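You operate a simulated robot arm through the tools that you are given. There is no shell and no other tool. Be economical: measure what you need, move in short steps, check, and stop when the job is done.

Carry out the task below with a simulated robot arm. There is one attempt and no reset: what you move stays moved.

JOB
Stand the polish brush in its cup and close both polish tins.
Fine: lid down, then turn its tab level.

It is judged by the outcome, as a careful person would: the job done as asked, and still so three seconds after it is handed in. It fails if anything else is knocked over, pushed out of place, dropped, spilled or broken. Lids that push on must go on centred and level and be pressed home; caps that screw on are set level and turned clockwise until they are tight.

ROBOT AND FRAMES
A 6-joint arm with a two-finger parallel gripper, fixed in place. Base frame: the origin is at the foot of the arm, x ahead of it, y to its left, z up. Lengths are in m, angles in degrees, forces in N, time in s.
With the tool pointing down near the work surface it reaches from about 0.2 to 0.62 m from the base axis. Its first joint turns from -66.0 to 66.0 degrees. Payload 2.7 kg.
The TCP is the grasp point between the finger pads, 0.023 m short of the fingertips. In the tool frame z runs along the fingers and y along their closing line. Largest opening 0.094 m; finger width 0.038, thickness 0.01; the body of the gripper, 0.054 by 0.096 m, starts 0.039 m behind the TCP.
Orientation is that of the tool frame in the base frame, as [roll, pitch, yaw] about the fixed x, y, z axes, in that order (R = Rz(yaw) Ry(pitch) Rx(roll)). With the fingers straight down and closing along the base's y, the tool's x points along the base's -x, its y along +y and its z along -z.

CONTROLS
- The arm moves only by the tool move_arm. Its argument "moves" is a list of rows, each an object (a shift or turn left out is 0, a gripper value left out holds the last) with "translation": the shift along the tool's x, y, z in m, a list of three; "turn": the turn, a rotation vector about the tool's x, y, z in degrees, a list of three; "fingers": the opening, from 0 (shut) to 1 (fully open). In form: [{"translation": [x, y, z], "turn": [rx, ry, rz], "fingers": fingers}, ...]. A call has 1 to 10 rows; each row is the pose to reach, as a shift and turn from the pose commanded when the call began, along the tool's axes at that moment. A row lasts 0.2 s, in which the tool goes at most 0.05 m and 8.6 degrees; a call with a longer step from one row to the next is refused whole, and so is a gripper value outside its range. Where a pose cannot be reached the arm comes as near as it can. A force on the tool above 90 N (or 10 N above the force at the start of the call, whichever is more), or a blocked arm, ends the call early, and 0.2 s more pass. The fingers move at their own pace (about 0.045 m/s each) and stop on an object; they squeeze with about 42 N. The grip force told is the motor's: it shows also when the fingers shut on nothing. Time passes only in rows, and 0.2 s behind the last, so rows that repeat a pose let the fingers close. It gives the time, the measured TCP pose, the force on the tool (base axes), the opening and the grip force at its end, in the units of the frame above (readings bear some noise).
- Cameras (640 x 400 px; columns grow to the right, rows downward): "scene" is fixed at [0.0972, -0.4585, 1.4047]; the picture's right is [0.45, -0.89, 0.00], its down [-0.51, -0.26, -0.82] and it looks along [0.74, 0.37, -0.57] (base axes); focal length 339 px, centre (320, 200). "wrist" rides on the gripper at [0.086, 0.016, -0.075] in the tool frame; the picture's right is [-0.18, 0.98, 0.00], its down [-0.58, -0.11, -0.81] and it looks along [-0.79, -0.15, 0.59] (tool axes); focal length 243 px, centre (320, 200). There is no depth. A picture from a camera that has moved, and an enlarged one, comes with that camera's place and axes in the base frame and with its lens.
- get_image(camera): a new picture of that camera. No time passes.
- enlarge(camera, box): a new picture of the part [left, top, right, bottom] of that camera's present view, enlarged. No time passes.
- job_done(): hands the job in; it is judged then, once.

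Work in short steps. Places have to be worked out from the pictures, the camera data and where the tool is seen: move nearer, look again, correct. Check each grasp and each placing, and mend what went wrong. You have 120 turns and 76 pictures in all, those below and enlarged ones among them. Open the gripper and draw the arm clear of the work before you hand the job in, unless the task says otherwise; then end with one line.

The tools are called after "Emit:" by a JSON object that holds its "fn" and its "kwargs". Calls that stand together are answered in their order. move_arm: Moves the arm, as the interface text tells. Its arguments: {"type":"object","properties":{"moves":{"type":"array"}},"required":["moves"]} The other tools are called the same way: get_image (camera) takes a picture; enlarge (camera, box) takes an enlarged picture of a part of a camera's view; job_done () hands the job in.

At the start:

```text
time_s: 0.0
eef_pos: [0.3279, -0.2205, 1.192]
tcp_rot: [180.0, 0.0, 179.9]
contact_force: [0.2, 0.1, 0.1]
width: 0.094
grip_force: 0.1
```

scene: 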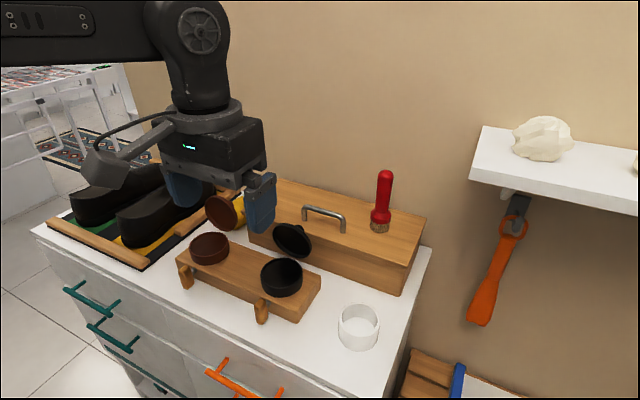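
wrist: 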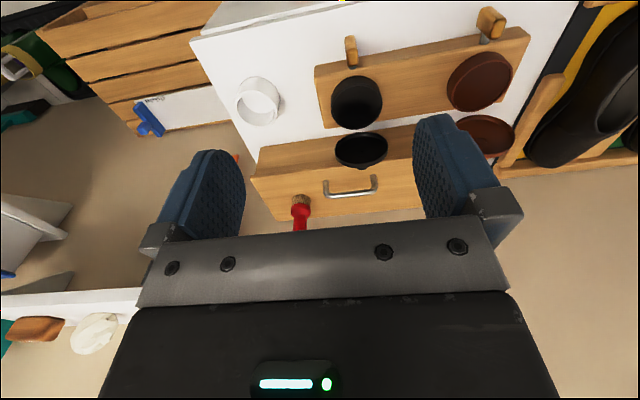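

I start by enlarging the scene view of the tins, lids, brush and cup.

Emit:
{"fn": "enlarge", "kwargs": {"camera": "scene", "box": [170, 180, 330, 330]}}

Emit:
{"fn": "enlarge", "kwargs": {"camera": "scene", "box": [270, 160, 440, 360]}}

Emit:
{"fn": "enlarge", "kwargs": {"camera": "wrist", "box": [220, 20, 540, 240]}}

```text
2.67 times, centred on (250, 255) of scene
camera zoom: at [0.0972, -0.4585, 1.4047], right [0.45, -0.89, 0.0], down [-0.51, -0.26, -0.82], along [0.74, 0.37, -0.57], focal length 905 px, centre (507, 53)
```

zoom: 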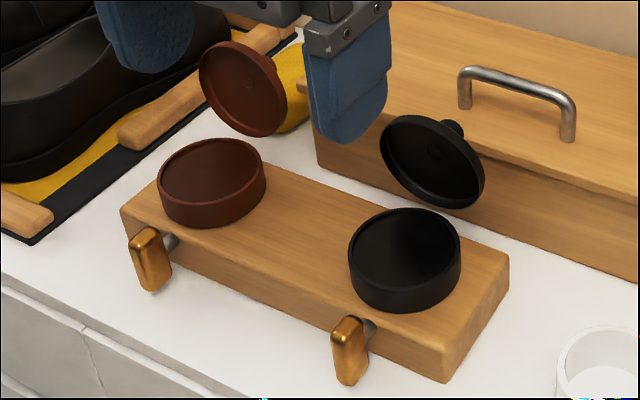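

```text
2.00 times, centred on (355, 260) of scene
camera zoom: at [0.0972, -0.4585, 1.4047], right [0.45, -0.89, 0.0], down [-0.51, -0.26, -0.82], along [0.74, 0.37, -0.57], focal length 679 px, centre (250, 80)
```

zoom: 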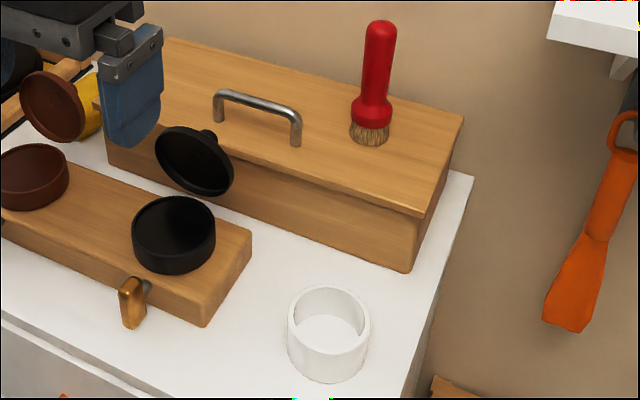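

```text
1.82 times, centred on (380, 130) of wrist
camera zoom: at [0.241, -0.2064, 1.2647], right [0.18, 0.98, 0.0], down [0.58, -0.11, 0.81], along [0.79, -0.15, -0.59], focal length 441 px, centre (211, 327)
```

zoom: 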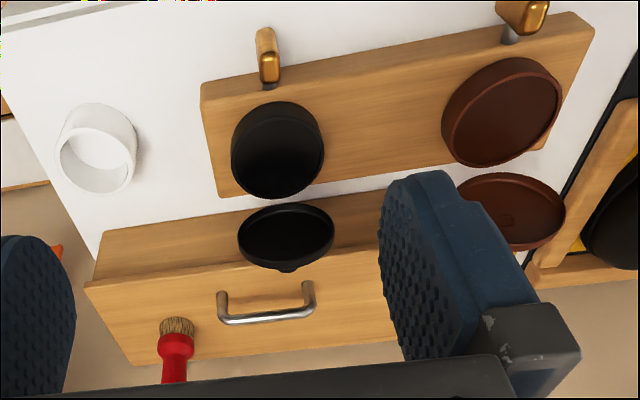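

Triangulating the two views gives a table height that doesn't match the stated 0.958. I'll shift the tool sideways to get a second wrist view and check the calibration.

Emit:
{"fn": "move_arm", "kwargs": {"moves": [{"translation": [0, -0.04, 0]}, {"translation": [0, -0.08, 0]}, {"translation": [0, -0.12, 0]}, {"translation": [0, -0.12, 0]}]}}

Emit:
{"fn": "get_image", "kwargs": {"camera": "wrist"}}

Emit:
{"fn": "get_image", "kwargs": {"camera": "scene"}}

```text
time_s: 1.0
eef_pos: [0.3283, -0.3432, 1.1925]
tcp_rot: [180.0, 0.0, -180.0]
contact_force: [0.8, -0.8, -0.4]
width: 0.094
grip_force: 0.1
```

```text
70 pictures are left
camera wrist: at [0.2411, -0.3271, 1.2662], right [0.18, 0.98, 0.0], down [0.58, -0.11, 0.81], along [0.79, -0.15, -0.59], focal length 243 px, centre (320, 200)
```

wrist: 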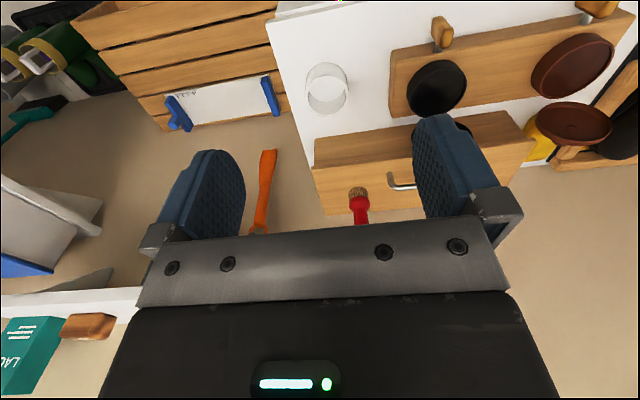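

```text
69 pictures are left
```

scene: 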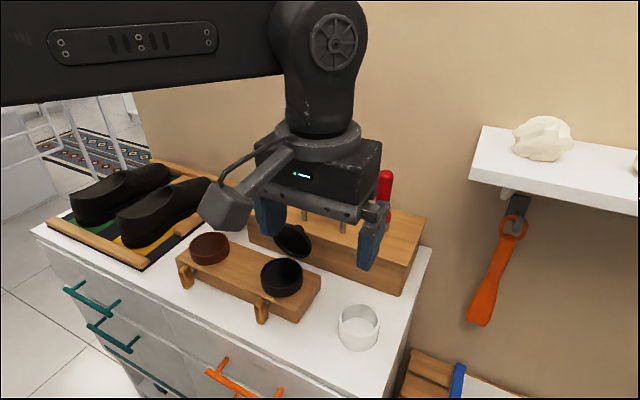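

Both views now agree: tins near x≈0.465, z≈0.91, table near 0.86, box top near 0.953, and the brush far back. I zoom in on the tabs, lids and brush.

Emit:
{"fn": "enlarge", "kwargs": {"camera": "scene", "box": [220, 250, 330, 330]}}

Emit:
{"fn": "enlarge", "kwargs": {"camera": "wrist", "box": [380, 0, 640, 160]}}

```text
5.00 times, centred on (275, 290) of scene
camera zoom: at [0.0972, -0.4585, 1.4047], right [0.45, -0.89, 0.0], down [-0.51, -0.26, -0.82], along [0.74, 0.37, -0.57], focal length 1697 px, centre (545, -250)
```

zoom: 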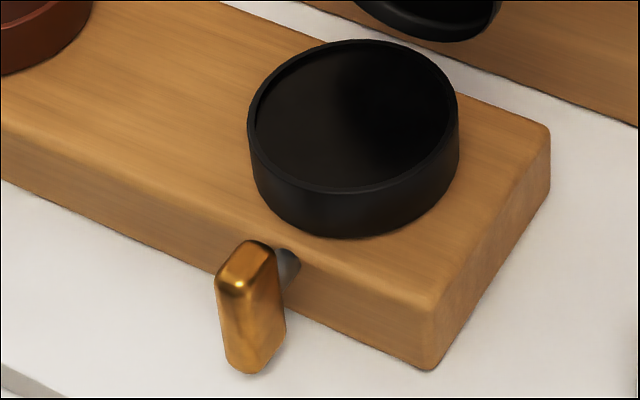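

```text
2.46 times, centred on (510, 80) of wrist
camera zoom: at [0.2411, -0.3271, 1.2662], right [0.18, 0.98, 0.0], down [0.58, -0.11, 0.81], along [0.79, -0.15, -0.59], focal length 597 px, centre (-148, 495)
```

zoom: 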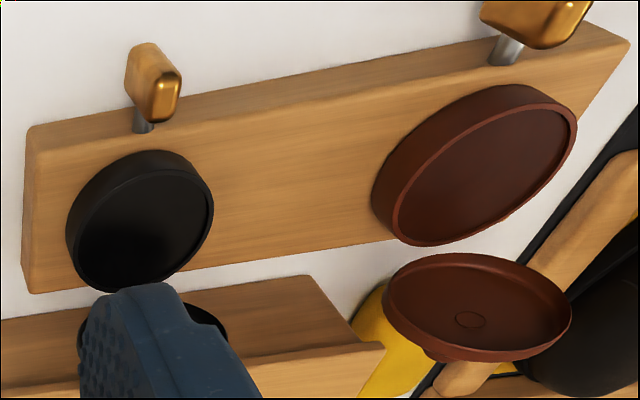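

The lids stand nearly upright at the rear edges of the tins (hinge about x≈0.507, z≈0.925), with knobs facing the box. I close the fingers and move to a point high behind the black lid.

Emit:
{"fn": "move_arm", "kwargs": {"moves": [{"translation": [-0.03, 0.02, 0.0], "fingers": 0}, {"translation": [-0.065, 0.04, 0.0]}, {"translation": [-0.1, 0.06, 0.01]}, {"translation": [-0.135, 0.08, 0.02]}, {"translation": [-0.17, 0.1, 0.035]}, {"translation": [-0.205, 0.125, 0.05]}, {"translation": [-0.235, 0.145, 0.07]}, {"translation": [-0.252, 0.153, 0.09]}, {"translation": [-0.252, 0.153, 0.1]}, {"translation": [-0.252, 0.153, 0.1]}]}}

Emit:
{"fn": "get_image", "kwargs": {"camera": "wrist"}}

Emit:
{"fn": "get_image", "kwargs": {"camera": "scene"}}

```text
time_s: 3.2
eef_pos: [0.5774, -0.1884, 1.0903]
tcp_rot: [-179.9, 0.0, 179.9]
contact_force: [0.0, 0.6, 0.5]
width: 0.0
grip_force: 42.0
out of reach, approached as far as the arm can: row 8
```

```text
66 pictures are left
camera wrist: at [0.4914, -0.1735, 1.1633], right [0.18, 0.98, 0.0], down [0.58, -0.11, 0.81], along [0.79, -0.15, -0.59], focal length 243 px, centre (320, 200)
```

wrist: 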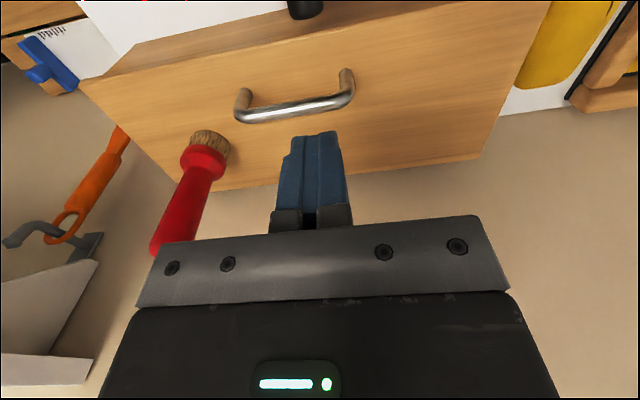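

```text
65 pictures are left
```

scene: 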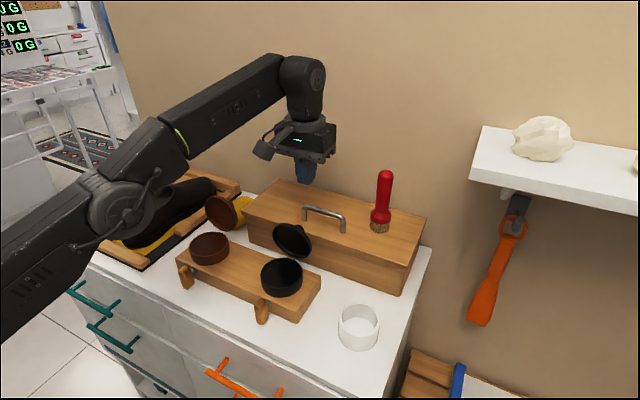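

The knob end shows at about (0.54, -0.19), and the handle bar is at x≈0.605. I drop to x=0.57 between them, down to tip height ≈0.98.

Emit:
{"fn": "move_arm", "kwargs": {"moves": [{"translation": [0.007, 0.0, 0.03]}, {"translation": [0.007, 0.0, 0.06]}, {"translation": [0.007, 0.0, 0.085]}, {"translation": [0.007, 0.0, 0.085]}]}}

Emit:
{"fn": "enlarge", "kwargs": {"camera": "scene", "box": [220, 160, 380, 320]}}

```text
time_s: 4.2
eef_pos: [0.5723, -0.19, 1.0216]
tcp_rot: [-179.5, 1.1, -180.0]
contact_force: [-37.5, 8.4, 67.3]
width: 0.0
grip_force: 41.7
```

```text
2.50 times, centred on (300, 240) of scene
camera zoom: at [0.0948, -0.4578, 1.4051], right [0.45, -0.89, 0.0], down [-0.5, -0.26, -0.82], along [0.74, 0.37, -0.57], focal length 848 px, centre (370, 100)
```

zoom: 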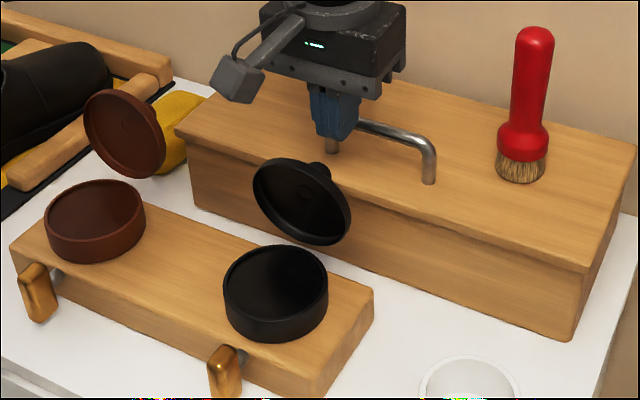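

The finger touched the handle's bar (67 N up), so I back up at once and away from it.

Emit:
{"fn": "move_arm", "kwargs": {"moves": [{"translation": [0.0, 0.0, -0.02]}, {"translation": [0.0, 0.0, -0.05]}, {"translation": [0.008, 0.0, -0.05]}, {"translation": [0.008, 0.0, -0.05]}]}}

Emit:
{"fn": "get_image", "kwargs": {"camera": "scene"}}

Emit:
{"fn": "get_image", "kwargs": {"camera": "wrist"}}

```text
time_s: 5.2
eef_pos: [0.5649, -0.1889, 1.0551]
tcp_rot: [-180.0, 0.0, 180.0]
contact_force: [0.4, 0.7, 0.5]
width: 0.0
grip_force: 41.7
```

```text
63 pictures are left
```

scene: 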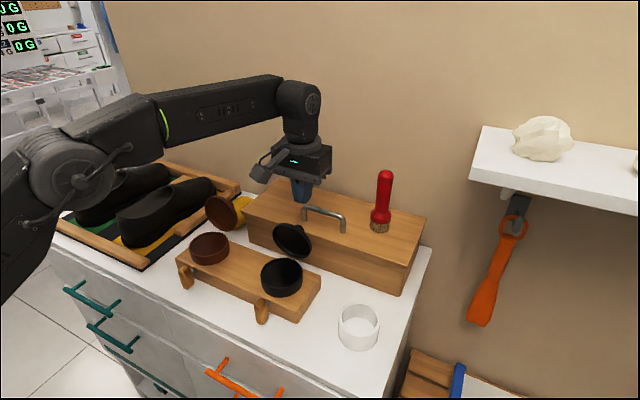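

```text
62 pictures are left
camera wrist: at [0.4769, -0.173, 1.1291], right [0.18, 0.98, 0.0], down [0.58, -0.11, 0.81], along [0.79, -0.15, -0.59], focal length 243 px, centre (320, 200)
```

wrist: 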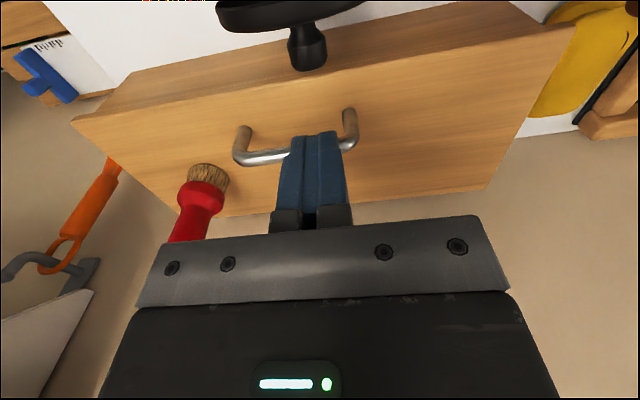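

Nothing moved. I go down again at x≈0.561, forward of the handle, then push toward -x against the knob.

Emit:
{"fn": "move_arm", "kwargs": {"moves": [{"translation": [0.004, 0.0, 0.015]}, {"translation": [0.004, 0.0, 0.03]}, {"translation": [0.004, 0.0, 0.045]}, {"translation": [0.004, 0.0, 0.049]}, {"translation": [0.004, 0.0, 0.049]}]}}

```text
time_s: 6.4
eef_pos: [0.5623, -0.188, 1.0105]
tcp_rot: [-179.9, 0.4, 180.0]
contact_force: [9.1, 2.1, 20.9]
width: 0.0
grip_force: 42.5
```

Light contact (21 N), probably with the knob. I ease up a little and push toward -x.

Emit:
{"fn": "move_arm", "kwargs": {"moves": [{"translation": [0.0, 0.0, -0.005]}, {"translation": [0.01, 0.0, -0.005]}, {"translation": [0.02, 0.0, -0.005]}, {"translation": [0.03, 0.0, -0.005]}, {"translation": [0.04, 0.0, -0.005]}, {"translation": [0.04, 0.0, -0.005]}]}}

Emit:
{"fn": "enlarge", "kwargs": {"camera": "scene", "box": [220, 160, 380, 320]}}

```text
time_s: 7.8
eef_pos: [0.5235, -0.1885, 1.0191]
tcp_rot: [-179.7, 0.9, -180.0]
contact_force: [11.0, 0.1, 36.6]
width: 0.0
grip_force: 41.6
```

```text
2.50 times, centred on (300, 240) of scene
camera zoom: at [0.0969, -0.4582, 1.4049], right [0.45, -0.89, 0.0], down [-0.5, -0.26, -0.82], along [0.74, 0.37, -0.57], focal length 848 px, centre (370, 100)
```

zoom: 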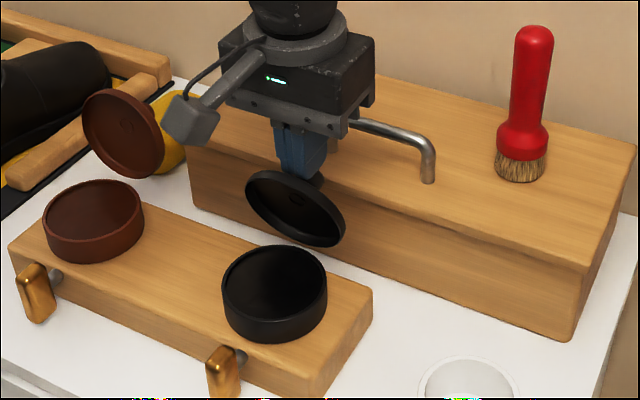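

The lid has swung forward and the tip now rests on the knob. I keep dragging toward -x with a slight rise.

Emit:
{"fn": "move_arm", "kwargs": {"moves": [{"translation": [0.01, 0.0, -0.001]}, {"translation": [0.02, 0.0, -0.001]}, {"translation": [0.03, 0.0, 0.0]}, {"translation": [0.04, 0.0, 0.002]}, {"translation": [0.04, 0.0, 0.002]}]}}

Emit:
{"fn": "enlarge", "kwargs": {"camera": "scene", "box": [220, 160, 380, 320]}}

```text
time_s: 9.0
eef_pos: [0.4813, -0.1898, 1.0173]
tcp_rot: [-179.6, 0.7, 179.8]
contact_force: [-20.8, 5.7, 53.9]
width: 0.0001
grip_force: 42.4
```

```text
2.50 times, centred on (300, 240) of scene
camera zoom: at [0.0958, -0.458, 1.405], right [0.45, -0.89, 0.0], down [-0.5, -0.26, -0.82], along [0.74, 0.37, -0.57], focal length 848 px, centre (370, 100)
```

zoom: 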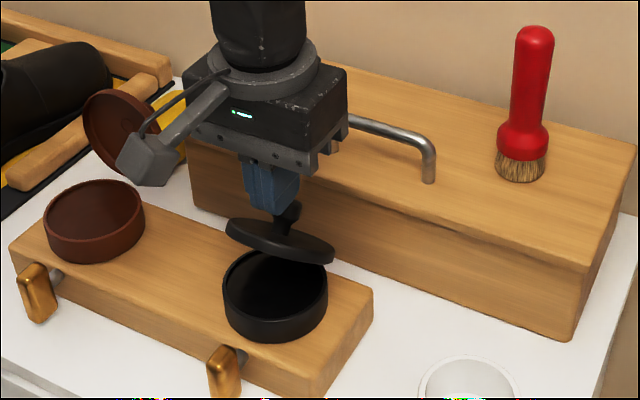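

The lid is nearly closed, about 25° open. I lift slightly, centre over the knob and press down in steps.

Emit:
{"fn": "move_arm", "kwargs": {"moves": [{"translation": [0.0, 0.0, -0.012]}, {"translation": [0.012, 0.0, -0.008]}, {"translation": [0.015, 0.0, 0.005]}, {"translation": [0.015, 0.0, 0.015]}, {"translation": [0.015, 0.0, 0.025]}, {"translation": [0.015, 0.0, 0.033]}, {"translation": [0.015, 0.0, 0.04]}]}}

Emit:
{"fn": "enlarge", "kwargs": {"camera": "scene", "box": [220, 160, 380, 320]}}

```text
time_s: 10.5
eef_pos: [0.4662, -0.1883, 0.9883]
tcp_rot: [-179.8, 0.5, -179.8]
contact_force: [-7.3, 3.4, 10.1]
width: 0.0
grip_force: 42.3
stopped in row 7: the force on the tool passed its limit (the readings are from after the stop); the commanded pose is now the measured one
```

```text
2.50 times, centred on (300, 240) of scene
camera zoom: at [0.0968, -0.4583, 1.4048], right [0.45, -0.89, 0.0], down [-0.5, -0.26, -0.82], along [0.74, 0.37, -0.57], focal length 848 px, centre (370, 100)
```

zoom: 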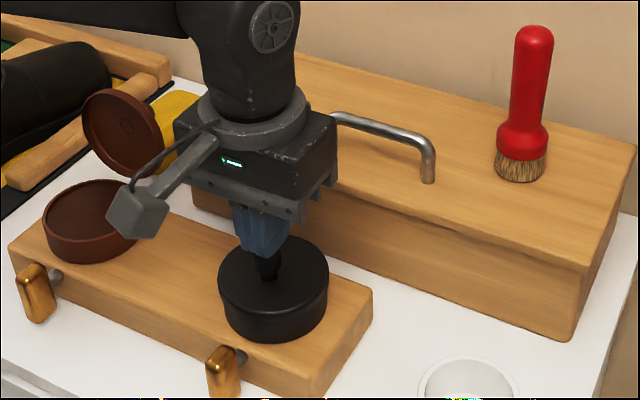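

The black lid is down. I rise and move to a point high behind the brown lid.

Emit:
{"fn": "move_arm", "kwargs": {"moves": [{"translation": [0.0, 0.0, -0.04]}, {"translation": [0.0, 0.0, -0.08]}, {"translation": [0.0, 0.0, -0.11]}, {"translation": [-0.025, 0.04, -0.11]}, {"translation": [-0.05, 0.08, -0.11]}, {"translation": [-0.075, 0.12, -0.11]}, {"translation": [-0.1, 0.155, -0.11]}, {"translation": [-0.1, 0.175, -0.1]}, {"translation": [-0.1, 0.175, -0.08]}, {"translation": [-0.1, 0.175, -0.08]}]}}

Emit:
{"fn": "get_image", "kwargs": {"camera": "wrist"}}

Emit:
{"fn": "enlarge", "kwargs": {"camera": "scene", "box": [150, 140, 340, 330]}}

```text
time_s: 12.7
eef_pos: [0.5678, -0.0137, 1.0663]
tcp_rot: [-179.7, 0.5, -180.0]
contact_force: [0.1, -0.6, -0.3]
width: 0.0
grip_force: 41.8
```

```text
58 pictures are left
camera wrist: at [0.4793, 0.0019, 1.1387], right [0.18, 0.98, 0.0], down [0.57, -0.1, 0.81], along [0.8, -0.15, -0.58], focal length 243 px, centre (320, 200)
```

wrist: 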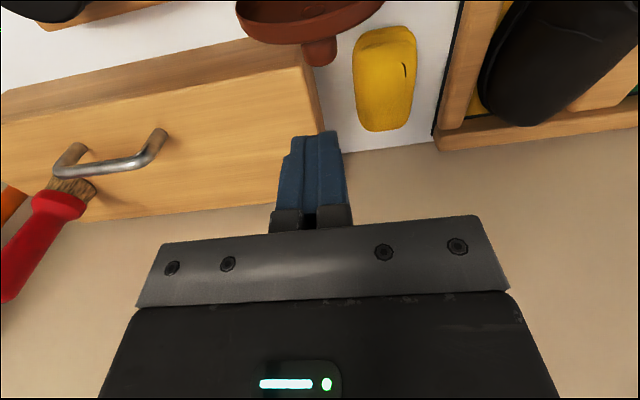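

```text
2.11 times, centred on (245, 235) of scene
camera zoom: at [0.0972, -0.4585, 1.4047], right [0.45, -0.89, 0.0], down [-0.51, -0.26, -0.82], along [0.74, 0.37, -0.57], focal length 715 px, centre (478, 126)
```

zoom: 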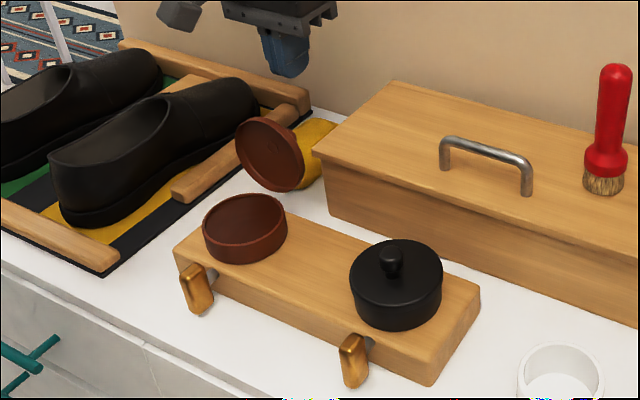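

The black lid sits well. The brown knob is at about (0.545, -0.0125) with no handle behind it, so I drop at x≈0.575 and push forward.

Emit:
{"fn": "move_arm", "kwargs": {"moves": [{"translation": [-0.008, 0.001, 0.015]}, {"translation": [-0.008, 0.001, 0.035]}, {"translation": [-0.008, 0.001, 0.057]}, {"translation": [-0.008, 0.001, 0.057]}, {"translation": [0.004, 0.001, 0.057]}, {"translation": [0.016, 0.001, 0.055]}, {"translation": [0.028, 0.001, 0.051]}, {"translation": [0.04, 0.001, 0.047]}, {"translation": [0.052, 0.001, 0.047]}, {"translation": [0.052, 0.001, 0.047]}]}}

Emit:
{"fn": "enlarge", "kwargs": {"camera": "scene", "box": [150, 140, 340, 330]}}

```text
time_s: 14.9
eef_pos: [0.5141, -0.015, 1.0207]
tcp_rot: [-179.7, 0.6, -180.0]
contact_force: [-4.9, -9.4, 27.3]
width: 0.0001
grip_force: 41.7
```

```text
2.11 times, centred on (245, 235) of scene
camera zoom: at [0.0966, -0.4587, 1.4047], right [0.45, -0.89, 0.0], down [-0.5, -0.26, -0.82], along [0.74, 0.37, -0.57], focal length 715 px, centre (478, 126)
```

zoom: 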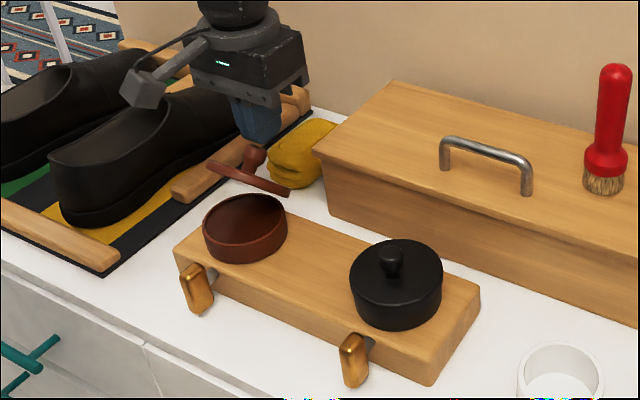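

It is swinging the same way; I continue forward.

Emit:
{"fn": "move_arm", "kwargs": {"moves": [{"translation": [0.01, 0.0, 0.001]}, {"translation": [0.02, 0.0, 0.003]}, {"translation": [0.03, 0.0, 0.006]}, {"translation": [0.03, 0.0, 0.006]}]}}

Emit:
{"fn": "enlarge", "kwargs": {"camera": "scene", "box": [150, 140, 340, 330]}}

```text
time_s: 15.9
eef_pos: [0.4839, -0.0115, 1.0136]
tcp_rot: [-179.9, 0.4, 179.9]
contact_force: [-0.5, -0.3, -0.2]
width: 0.0
grip_force: 42.3
```

```text
2.11 times, centred on (245, 235) of scene
camera zoom: at [0.0972, -0.4585, 1.4047], right [0.45, -0.89, 0.0], down [-0.51, -0.26, -0.82], along [0.74, 0.37, -0.57], focal length 715 px, centre (478, 126)
```

zoom: 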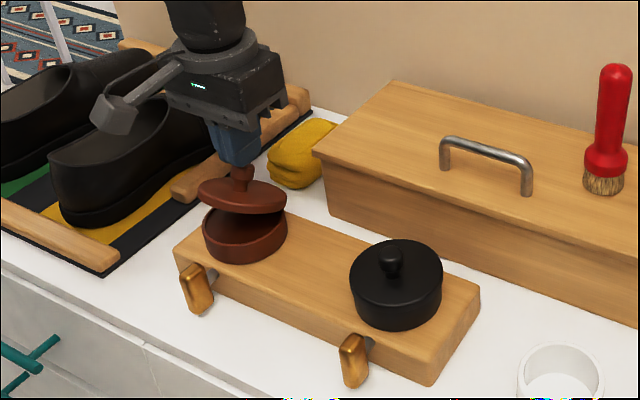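

It is nearly shut. I centre over the knob and press down in steps.

Emit:
{"fn": "move_arm", "kwargs": {"moves": [{"translation": [0.01, 0.0, -0.004]}, {"translation": [0.018, 0.0, -0.002]}, {"translation": [0.018, 0.0, 0.008]}, {"translation": [0.018, 0.0, 0.018]}, {"translation": [0.018, 0.0, 0.025]}, {"translation": [0.018, 0.0, 0.03]}, {"translation": [0.018, 0.0, 0.035]}]}}

Emit:
{"fn": "enlarge", "kwargs": {"camera": "scene", "box": [150, 140, 340, 330]}}

```text
time_s: 17.6
eef_pos: [0.4671, -0.013, 0.9894]
tcp_rot: [-179.6, 1.0, -180.0]
contact_force: [-10.3, 1.0, 16.0]
width: 0.0
grip_force: 42.4
stopped in row 7: the force on the tool passed its limit (the readings are from after the stop); the commanded pose is now the measured one
```

```text
2.11 times, centred on (245, 235) of scene
camera zoom: at [0.0967, -0.4585, 1.4048], right [0.45, -0.89, 0.0], down [-0.5, -0.26, -0.82], along [0.74, 0.37, -0.57], focal length 715 px, centre (478, 126)
```

zoom: 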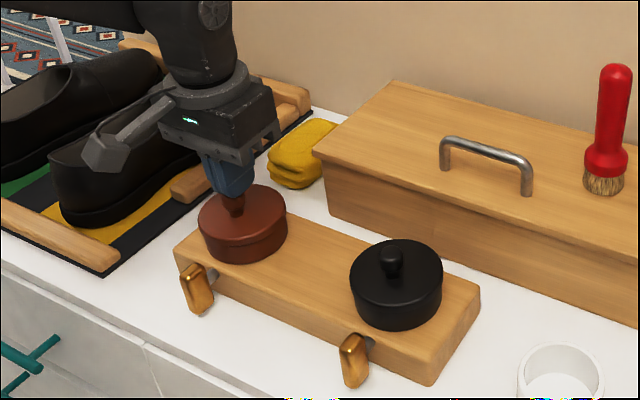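

Both lids are down. Next I measure the tabs: I rise and draw back to look at them with the wrist camera.

Emit:
{"fn": "move_arm", "kwargs": {"moves": [{"translation": [0.0, 0.0, -0.03]}, {"translation": [0.0, 0.0, -0.06]}, {"translation": [0.04, -0.02, -0.06]}, {"translation": [0.08, -0.04, -0.06]}, {"translation": [0.12, -0.06, -0.05]}, {"translation": [0.16, -0.08, -0.04]}, {"translation": [0.2, -0.085, -0.03]}, {"translation": [0.2, -0.085, -0.03]}]}}

Emit:
{"fn": "get_image", "kwargs": {"camera": "wrist"}}

Emit:
{"fn": "get_image", "kwargs": {"camera": "scene"}}

```text
time_s: 19.4
eef_pos: [0.2681, -0.099, 1.0145]
tcp_rot: [-179.7, 1.0, -179.9]
contact_force: [0.0, 0.9, -0.6]
width: 0.0001
grip_force: 42.2
```

```text
53 pictures are left
camera wrist: at [0.1801, -0.0837, 1.0866], right [0.18, 0.98, 0.0], down [0.57, -0.1, 0.82], along [0.8, -0.15, -0.58], focal length 243 px, centre (320, 200)
```

wrist: 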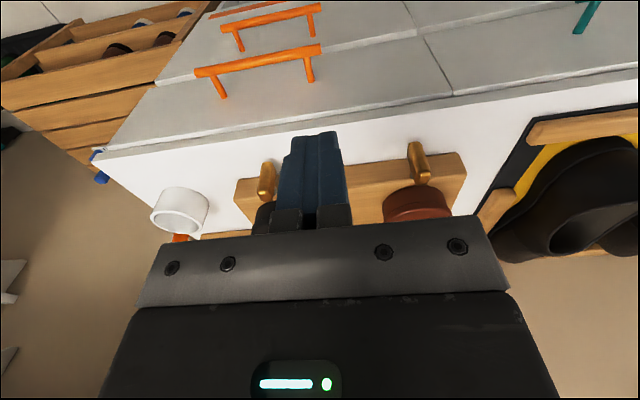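

```text
52 pictures are left
```

scene: 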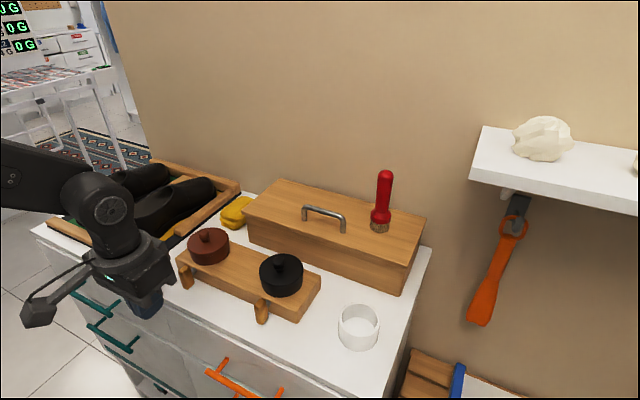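

I zoom on the tabs from here.

Emit:
{"fn": "enlarge", "kwargs": {"camera": "wrist", "box": [370, 110, 490, 220]}}

Emit:
{"fn": "enlarge", "kwargs": {"camera": "wrist", "box": [220, 130, 320, 230]}}

Emit:
{"fn": "enlarge", "kwargs": {"camera": "scene", "box": [165, 225, 325, 335]}}

```text
3.64 times, centred on (430, 165) of wrist
camera zoom: at [0.1801, -0.0837, 1.0866], right [0.18, 0.98, 0.0], down [0.57, -0.1, 0.82], along [0.8, -0.15, -0.58], focal length 882 px, centre (-80, 327)
```

zoom: 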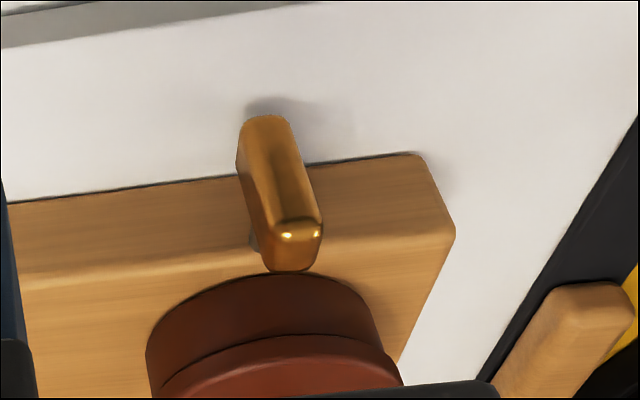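

```text
4.00 times, centred on (270, 180) of wrist
camera zoom: at [0.1801, -0.0837, 1.0866], right [0.18, 0.98, 0.0], down [0.57, -0.1, 0.82], along [0.8, -0.15, -0.58], focal length 970 px, centre (520, 280)
```

zoom: 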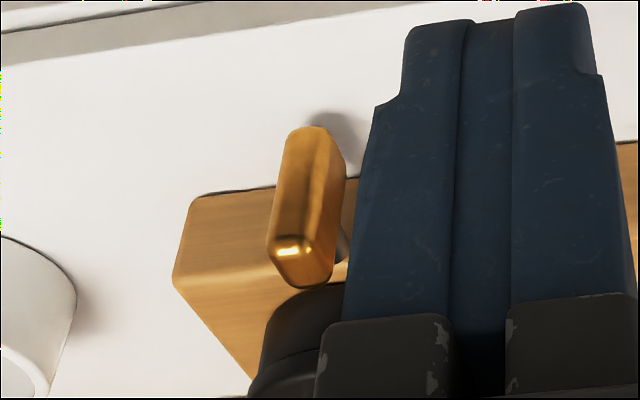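

```text
3.64 times, centred on (245, 280) of scene
camera zoom: at [0.0972, -0.4585, 1.4047], right [0.45, -0.89, 0.0], down [-0.51, -0.26, -0.82], along [0.74, 0.37, -0.57], focal length 1234 px, centre (593, -91)
```

zoom: 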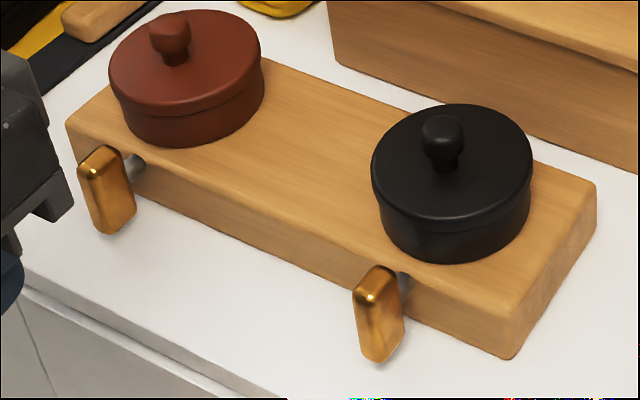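

The brown tab measures z≈0.859–0.911, x≈0.39–0.405 and y≈-0.008, with its pivot near z≈0.885. I move the closed fingers to its +y side before sweeping its top toward -y.

Emit:
{"fn": "move_arm", "kwargs": {"moves": [{"translation": [-0.03, 0.03, 0.0]}, {"translation": [-0.06, 0.06, 0.0]}, {"translation": [-0.09, 0.09, 0.01]}, {"translation": [-0.113, 0.122, 0.03]}, {"translation": [-0.113, 0.122, 0.06]}, {"translation": [-0.113, 0.122, 0.085]}, {"translation": [-0.113, 0.122, 0.085]}]}}

Emit:
{"fn": "get_image", "kwargs": {"camera": "scene"}}

Emit:
{"fn": "get_image", "kwargs": {"camera": "wrist"}}

```text
time_s: 21.0
eef_pos: [0.3819, 0.0226, 0.9313]
tcp_rot: [-179.7, 1.0, 180.0]
contact_force: [0.8, -1.4, 0.0]
width: 0.0002
grip_force: 41.8
```

```text
48 pictures are left
```

scene: 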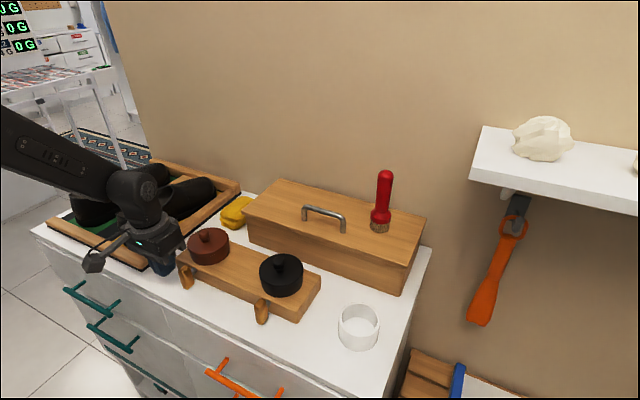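

```text
47 pictures are left
camera wrist: at [0.2934, 0.0371, 1.0045], right [0.18, 0.98, 0.0], down [0.57, -0.1, 0.82], along [0.8, -0.15, -0.58], focal length 243 px, centre (320, 200)
```

wrist: 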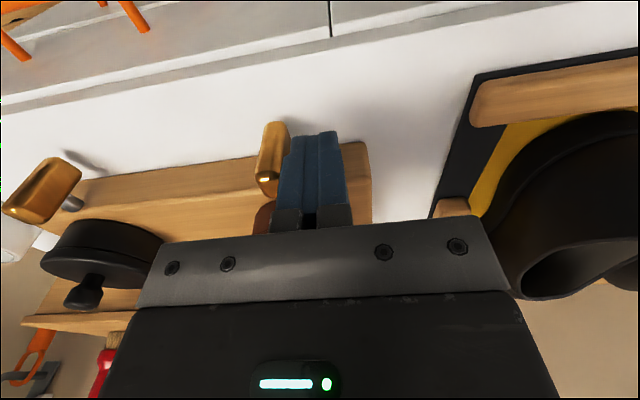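

The fingers are just right of the brown tab, as planned. I drop 1 cm and sweep toward -y.

Emit:
{"fn": "move_arm", "kwargs": {"moves": [{"translation": [0.0, 0.0, 0.008]}, {"translation": [0.0, -0.008, 0.008]}, {"translation": [0.0, -0.016, 0.008]}, {"translation": [0.0, -0.024, 0.008]}, {"translation": [0.0, -0.032, 0.008]}, {"translation": [0.0, -0.04, 0.008]}, {"translation": [0.0, -0.04, 0.008]}]}}

Emit:
{"fn": "enlarge", "kwargs": {"camera": "scene", "box": [120, 200, 280, 320]}}

Emit:
{"fn": "enlarge", "kwargs": {"camera": "wrist", "box": [200, 90, 440, 240]}}

```text
time_s: 22.1
eef_pos: [0.383, 0.0061, 0.9228]
tcp_rot: [179.5, 1.3, -179.5]
contact_force: [-1.9, 21.5, -0.7]
width: 0.0004
grip_force: 41.9
stopped in row 5: the force on the tool passed its limit (the readings are from after the stop); the commanded pose is now the measured one
```

```text
3.33 times, centred on (200, 260) of scene
camera zoom: at [0.0971, -0.458, 1.4049], right [0.45, -0.89, 0.0], down [-0.51, -0.26, -0.82], along [0.74, 0.37, -0.57], focal length 1131 px, centre (720, 0)
```

zoom: 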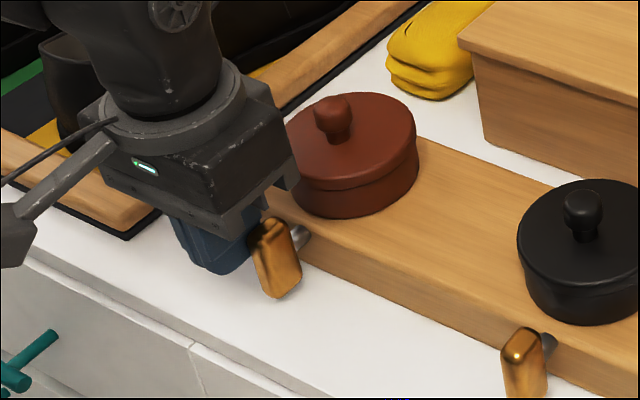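

```text
2.67 times, centred on (320, 165) of wrist
camera zoom: at [0.2935, 0.0203, 0.9954], right [0.17, 0.98, 0.01], down [0.57, -0.11, 0.82], along [0.81, -0.14, -0.58], focal length 647 px, centre (320, 293)
```

zoom: 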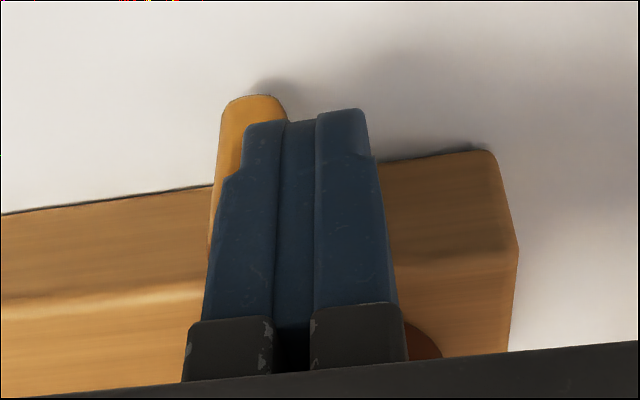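

The tab resists that way (over 90 N, no turn), so it must turn the other way. I lift over it and come down on its -y side.

Emit:
{"fn": "move_arm", "kwargs": {"moves": [{"translation": [0.0, 0.004, 0.0]}, {"translation": [0.0, 0.004, -0.035]}, {"translation": [0.0, -0.02, -0.035]}, {"translation": [0.0, -0.044, -0.035]}, {"translation": [0.0, -0.044, -0.01]}, {"translation": [0.0, -0.044, -0.003]}, {"translation": [0.0, -0.044, -0.003]}]}}

Emit:
{"fn": "enlarge", "kwargs": {"camera": "wrist", "box": [200, 90, 440, 240]}}

Emit:
{"fn": "get_image", "kwargs": {"camera": "scene"}}

```text
time_s: 23.7
eef_pos: [0.3852, -0.0401, 0.9253]
tcp_rot: [179.6, 1.2, -179.5]
contact_force: [0.0, 0.1, 0.4]
width: 0.0
grip_force: 41.5
```

```text
2.67 times, centred on (320, 165) of wrist
camera zoom: at [0.2951, -0.0258, 0.9977], right [0.18, 0.98, 0.01], down [0.56, -0.11, 0.82], along [0.81, -0.14, -0.58], focal length 647 px, centre (320, 293)
```

zoom: 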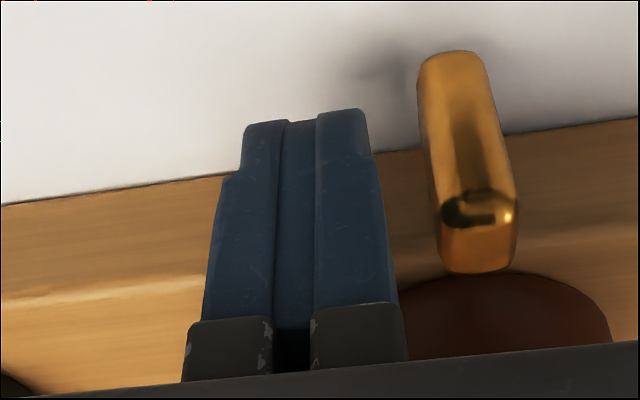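

```text
43 pictures are left
```

scene: 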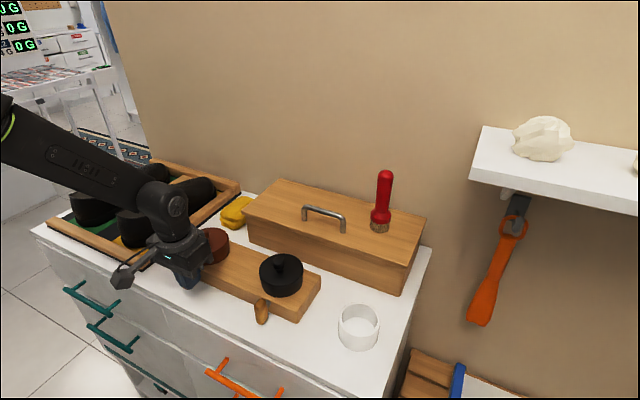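

Everything is in place and the fingers are left of the tab. I sweep toward +y.

Emit:
{"fn": "move_arm", "kwargs": {"moves": [{"translation": [0.0, 0.008, 0.001]}, {"translation": [0.0, 0.016, 0.001]}, {"translation": [0.0, 0.024, 0.001]}, {"translation": [0.0, 0.032, 0.001]}, {"translation": [0.0, 0.04, 0.001]}, {"translation": [0.0, 0.048, 0.001]}, {"translation": [0.0, 0.048, 0.001]}]}}

Emit:
{"fn": "enlarge", "kwargs": {"camera": "wrist", "box": [200, 90, 440, 240]}}

Emit:
{"fn": "enlarge", "kwargs": {"camera": "scene", "box": [120, 200, 280, 320]}}

```text
time_s: 25.3
eef_pos: [0.3814, 0.0092, 0.9248]
tcp_rot: [179.7, 1.2, -179.7]
contact_force: [0.6, -8.2, 7.8]
width: 0.0
grip_force: 42.1
```

```text
2.67 times, centred on (320, 165) of wrist
camera zoom: at [0.2935, 0.0221, 0.9972], right [0.18, 0.98, 0.01], down [0.56, -0.11, 0.82], along [0.81, -0.14, -0.58], focal length 647 px, centre (320, 293)
```

zoom: 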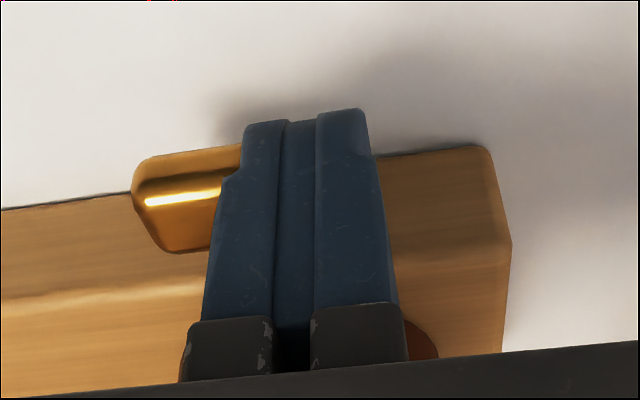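

```text
3.33 times, centred on (200, 260) of scene
camera zoom: at [0.0971, -0.4587, 1.4047], right [0.45, -0.89, 0.0], down [-0.51, -0.26, -0.82], along [0.74, 0.37, -0.57], focal length 1131 px, centre (720, 0)
```

zoom: 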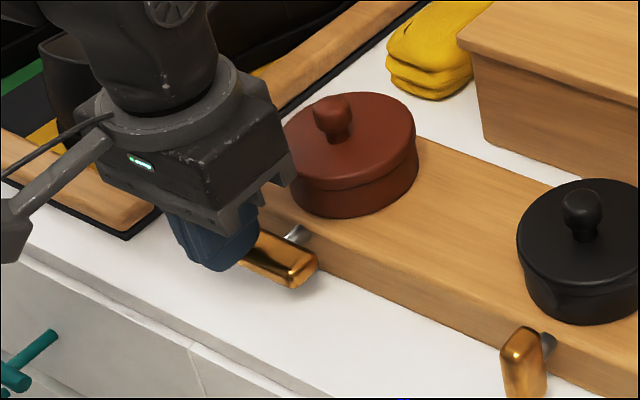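

The tab is nearly level. I move a little further out and press down gently in small steps to bring it to its stop.

Emit:
{"fn": "move_arm", "kwargs": {"moves": [{"translation": [0.0, 0.006, 0.0]}, {"translation": [0.0, 0.006, 0.002]}, {"translation": [0.0, 0.006, 0.004]}, {"translation": [0.0, 0.006, 0.006]}, {"translation": [0.0, 0.006, 0.006]}]}}

Emit:
{"fn": "enlarge", "kwargs": {"camera": "wrist", "box": [200, 90, 440, 240]}}

```text
time_s: 26.4
eef_pos: [0.3829, 0.0141, 0.9257]
tcp_rot: [179.8, 1.4, -179.5]
contact_force: [-10.6, -3.4, 17.9]
width: 0.0
grip_force: 42.1
stopped in row 5: the force on the tool passed its limit (the readings are from after the stop); the commanded pose is now the measured one
```

```text
2.67 times, centred on (320, 165) of wrist
camera zoom: at [0.2935, 0.0281, 0.9968], right [0.18, 0.98, 0.01], down [0.56, -0.11, 0.82], along [0.81, -0.14, -0.57], focal length 647 px, centre (320, 293)
```

zoom: 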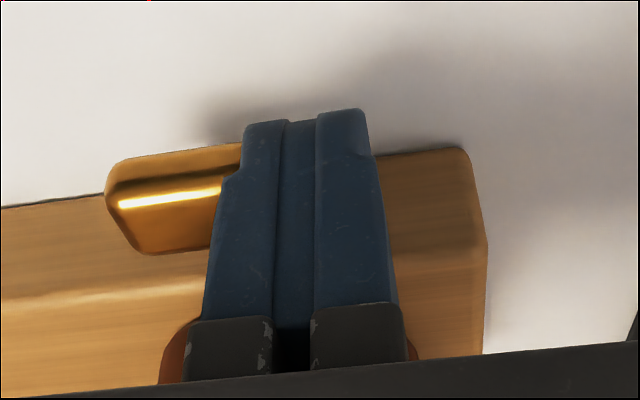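

The tab sits against its stop. I lift off and move to the -y side of the black tab (y≈-0.189), checking the brown one on the way.

Emit:
{"fn": "move_arm", "kwargs": {"moves": [{"translation": [0.0, 0.0, -0.04]}, {"translation": [0.0, -0.045, -0.045]}, {"translation": [0.0, -0.09, -0.045]}, {"translation": [0.0, -0.135, -0.045]}, {"translation": [0.0, -0.18, -0.045]}, {"translation": [0.0, -0.215, -0.045]}, {"translation": [0.0, -0.237, -0.04]}, {"translation": [0.0, -0.237, 0.0]}, {"translation": [0.0, -0.237, 0.0]}]}}

Emit:
{"fn": "get_image", "kwargs": {"camera": "wrist"}}

Emit:
{"fn": "enlarge", "kwargs": {"camera": "scene", "box": [165, 225, 325, 335]}}

```text
time_s: 28.4
eef_pos: [0.3876, -0.2217, 0.9234]
tcp_rot: [179.6, 1.6, -179.6]
contact_force: [0.1, 0.9, 0.0]
width: 0.0001
grip_force: 42.3
```

```text
39 pictures are left
camera wrist: at [0.2976, -0.2079, 0.9937], right [0.18, 0.98, 0.01], down [0.56, -0.11, 0.82], along [0.81, -0.14, -0.57], focal length 243 px, centre (320, 200)
```

wrist: 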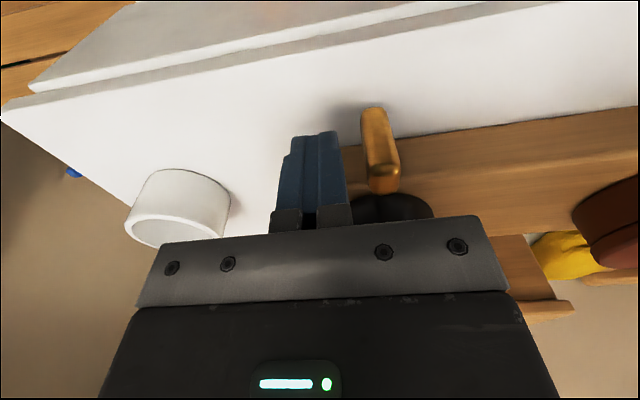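

```text
3.64 times, centred on (245, 280) of scene
camera zoom: at [0.0972, -0.4585, 1.4047], right [0.45, -0.89, 0.0], down [-0.51, -0.26, -0.82], along [0.74, 0.37, -0.57], focal length 1234 px, centre (593, -91)
```

zoom: 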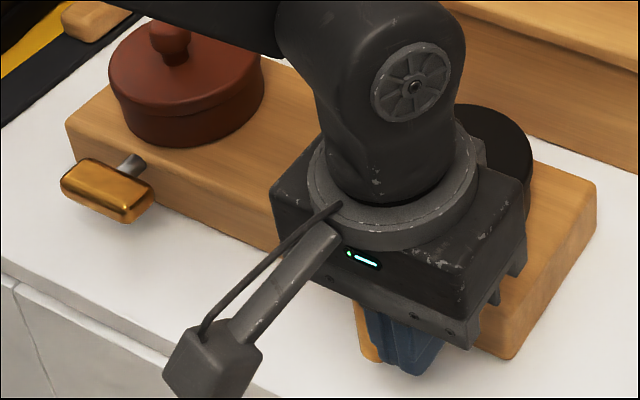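

The brown tab looks level and parallel with the stand edge. I give the black tab the same sweep.

Emit:
{"fn": "move_arm", "kwargs": {"moves": [{"translation": [0.003, 0.01, 0.0]}, {"translation": [0.003, 0.018, 0.0]}, {"translation": [0.003, 0.026, 0.0]}, {"translation": [0.003, 0.034, 0.0]}, {"translation": [0.003, 0.042, 0.0]}, {"translation": [0.003, 0.05, 0.0]}, {"translation": [0.003, 0.055, 0.001]}, {"translation": [0.003, 0.055, 0.003]}, {"translation": [0.003, 0.055, 0.005]}, {"translation": [0.003, 0.055, 0.006]}]}}

Emit:
{"fn": "enlarge", "kwargs": {"camera": "wrist", "box": [200, 90, 440, 240]}}

```text
time_s: 30.5
eef_pos: [0.3841, -0.1714, 0.925]
tcp_rot: [-179.8, 2.2, -179.4]
contact_force: [-11.1, -0.8, 15.4]
width: 0.0001
grip_force: 42.5
stopped in row 10: the force on the tool passed its limit (the readings are from after the stop); the commanded pose is now the measured one
```

```text
2.67 times, centred on (320, 165) of wrist
camera zoom: at [0.2936, -0.1569, 0.9955], right [0.17, 0.98, 0.0], down [0.55, -0.1, 0.83], along [0.82, -0.14, -0.56], focal length 647 px, centre (320, 293)
```

zoom: 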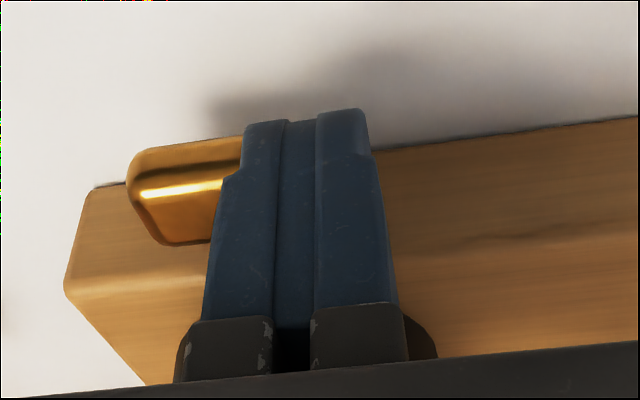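

Both tabs are turned to their stops. Next is the brush: I rise and yaw the tool toward it, leaving the reach to a later outward tilt.

Emit:
{"fn": "move_arm", "kwargs": {"moves": [{"translation": [0.0, 0.0, -0.04]}, {"translation": [0.0, 0.0, -0.08], "turn": [0, 0, 6]}, {"translation": [0.0, -0.02, -0.12], "turn": [0, 0, 12]}, {"translation": [0.0, -0.04, -0.16], "turn": [0, 0, 18]}, {"translation": [0.0, -0.06, -0.19], "turn": [0, 0, 24], "fingers": 0.5}, {"translation": [0.0, -0.08, -0.2], "turn": [0, 0, 27], "fingers": 0.8}, {"translation": [0.0, -0.08, -0.2], "turn": [0, 0, 27], "fingers": 0.8}]}}

Emit:
{"fn": "get_image", "kwargs": {"camera": "scene"}}

```text
time_s: 32.1
eef_pos: [0.378, -0.2508, 1.1244]
tcp_rot: [179.1, 2.1, 153.5]
contact_force: [0.3, -0.2, -1.5]
width: 0.0679
grip_force: 0.0
```

```text
36 pictures are left
```

scene: 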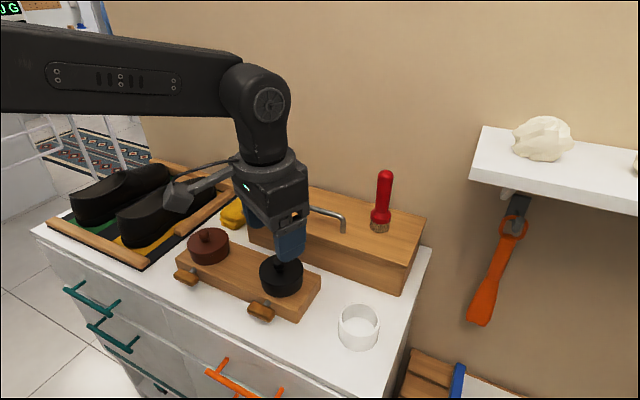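

Tabs are level and lids are down. I tilt the tool outward by about 43°.

Emit:
{"fn": "move_arm", "kwargs": {"moves": [{"translation": [0, 0, -0.005], "turn": [0, -8, 0]}, {"translation": [0, 0, -0.01], "turn": [0, -16, 0]}, {"translation": [0, 0, -0.01], "turn": [0, -24, 0]}, {"translation": [0, 0, -0.01], "turn": [0, -32, 0]}, {"translation": [0, 0, -0.01], "turn": [0, -40, 0]}, {"translation": [0, 0, -0.01], "turn": [0, -43, 0]}, {"translation": [0, 0, -0.01], "turn": [0, -43, 0]}]}}

Emit:
{"fn": "get_image", "kwargs": {"camera": "wrist"}}

```text
time_s: 33.7
eef_pos: [0.3774, -0.25, 1.1347]
tcp_rot: [178.9, 45.2, 152.7]
contact_force: [0.5, 0.8, 0.6]
width: 0.0753
grip_force: 0.0
```

```text
35 pictures are left
camera wrist: at [0.2814, -0.1863, 1.1249], right [0.55, 0.82, 0.15], down [-0.2, -0.04, 0.98], along [0.81, -0.57, 0.14], focal length 243 px, centre (320, 200)
```

wrist: 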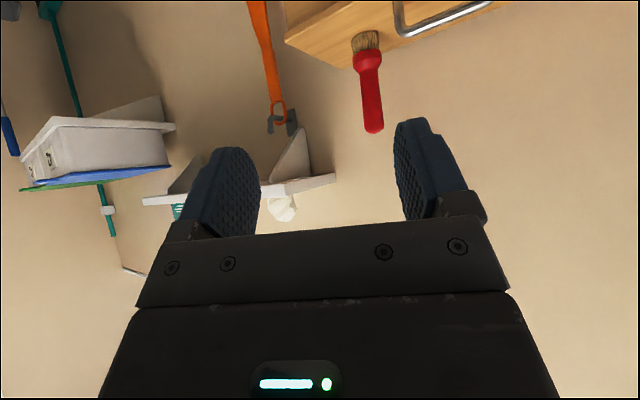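

The brush axis is at about (0.642, -0.322), z 0.953–1.087. I move to a pre-grasp point 0.10 m short along the tilted tool axis.

Emit:
{"fn": "move_arm", "kwargs": {"moves": [{"translation": [-0.0264, 0.0106, 0.0295]}, {"translation": [-0.0529, 0.0211, 0.059]}, {"translation": [-0.0793, 0.0317, 0.0886]}, {"translation": [-0.1058, 0.0422, 0.1181]}, {"translation": [-0.1322, 0.0528, 0.1476]}, {"translation": [-0.1322, 0.0528, 0.1476]}]}}

Emit:
{"fn": "get_image", "kwargs": {"camera": "wrist"}}

Emit:
{"fn": "get_image", "kwargs": {"camera": "scene"}}

```text
time_s: 35.1
eef_pos: [0.5788, -0.2924, 1.124]
tcp_rot: [178.8, 45.1, 152.8]
contact_force: [-0.2, 0.4, 0.4]
width: 0.0754
grip_force: 0.1
```

```text
34 pictures are left
camera wrist: at [0.4829, -0.2272, 1.1156], right [0.55, 0.82, 0.15], down [-0.2, -0.04, 0.98], along [0.81, -0.57, 0.14], focal length 243 px, centre (320, 200)
```

wrist: 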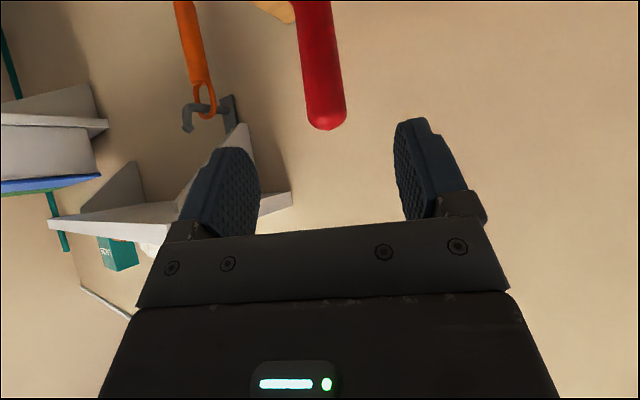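

```text
33 pictures are left
```

scene: 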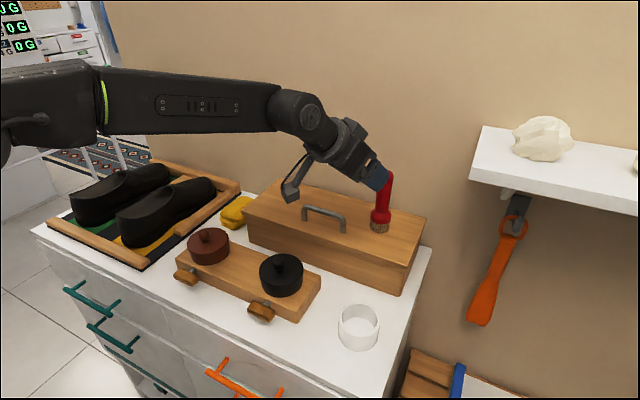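

The brush lies centred between the fingers. I advance 0.095 m along the tool axis.

Emit:
{"fn": "move_arm", "kwargs": {"moves": [{"translation": [0, 0.001, 0.025]}, {"translation": [0, 0.001, 0.05]}, {"translation": [0, 0.001, 0.075]}, {"translation": [0, 0.001, 0.095]}, {"translation": [0, 0.001, 0.095]}]}}

Emit:
{"fn": "get_image", "kwargs": {"camera": "wrist"}}

Emit:
{"fn": "enlarge", "kwargs": {"camera": "scene", "box": [280, 120, 440, 250]}}

```text
time_s: 36.3
eef_pos: [0.6384, -0.32, 1.0583]
tcp_rot: [178.7, 45.2, 152.7]
contact_force: [-0.7, 0.3, -0.1]
width: 0.0752
grip_force: 0.0
```

```text
32 pictures are left
camera wrist: at [0.5429, -0.2554, 1.0491], right [0.55, 0.82, 0.15], down [-0.2, -0.04, 0.98], along [0.81, -0.57, 0.14], focal length 243 px, centre (320, 200)
```

wrist: 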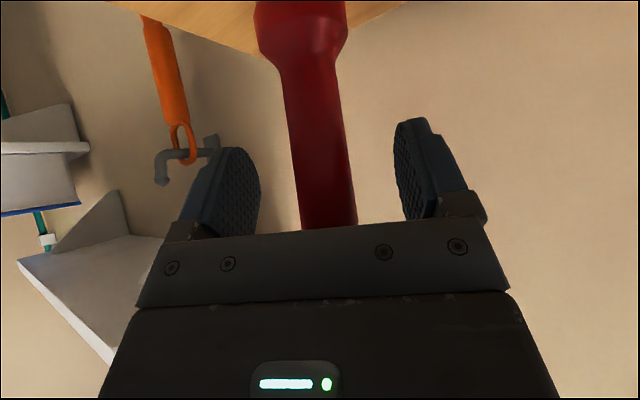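

```text
3.08 times, centred on (360, 185) of scene
camera zoom: at [0.0972, -0.4585, 1.4047], right [0.45, -0.89, 0.0], down [-0.51, -0.26, -0.82], along [0.74, 0.37, -0.57], focal length 1044 px, centre (197, 246)
```

zoom: 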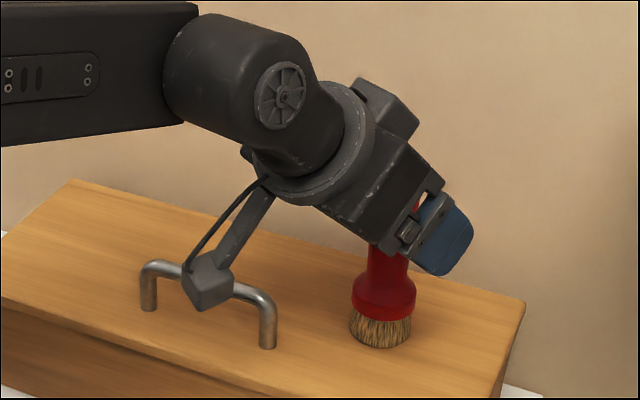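

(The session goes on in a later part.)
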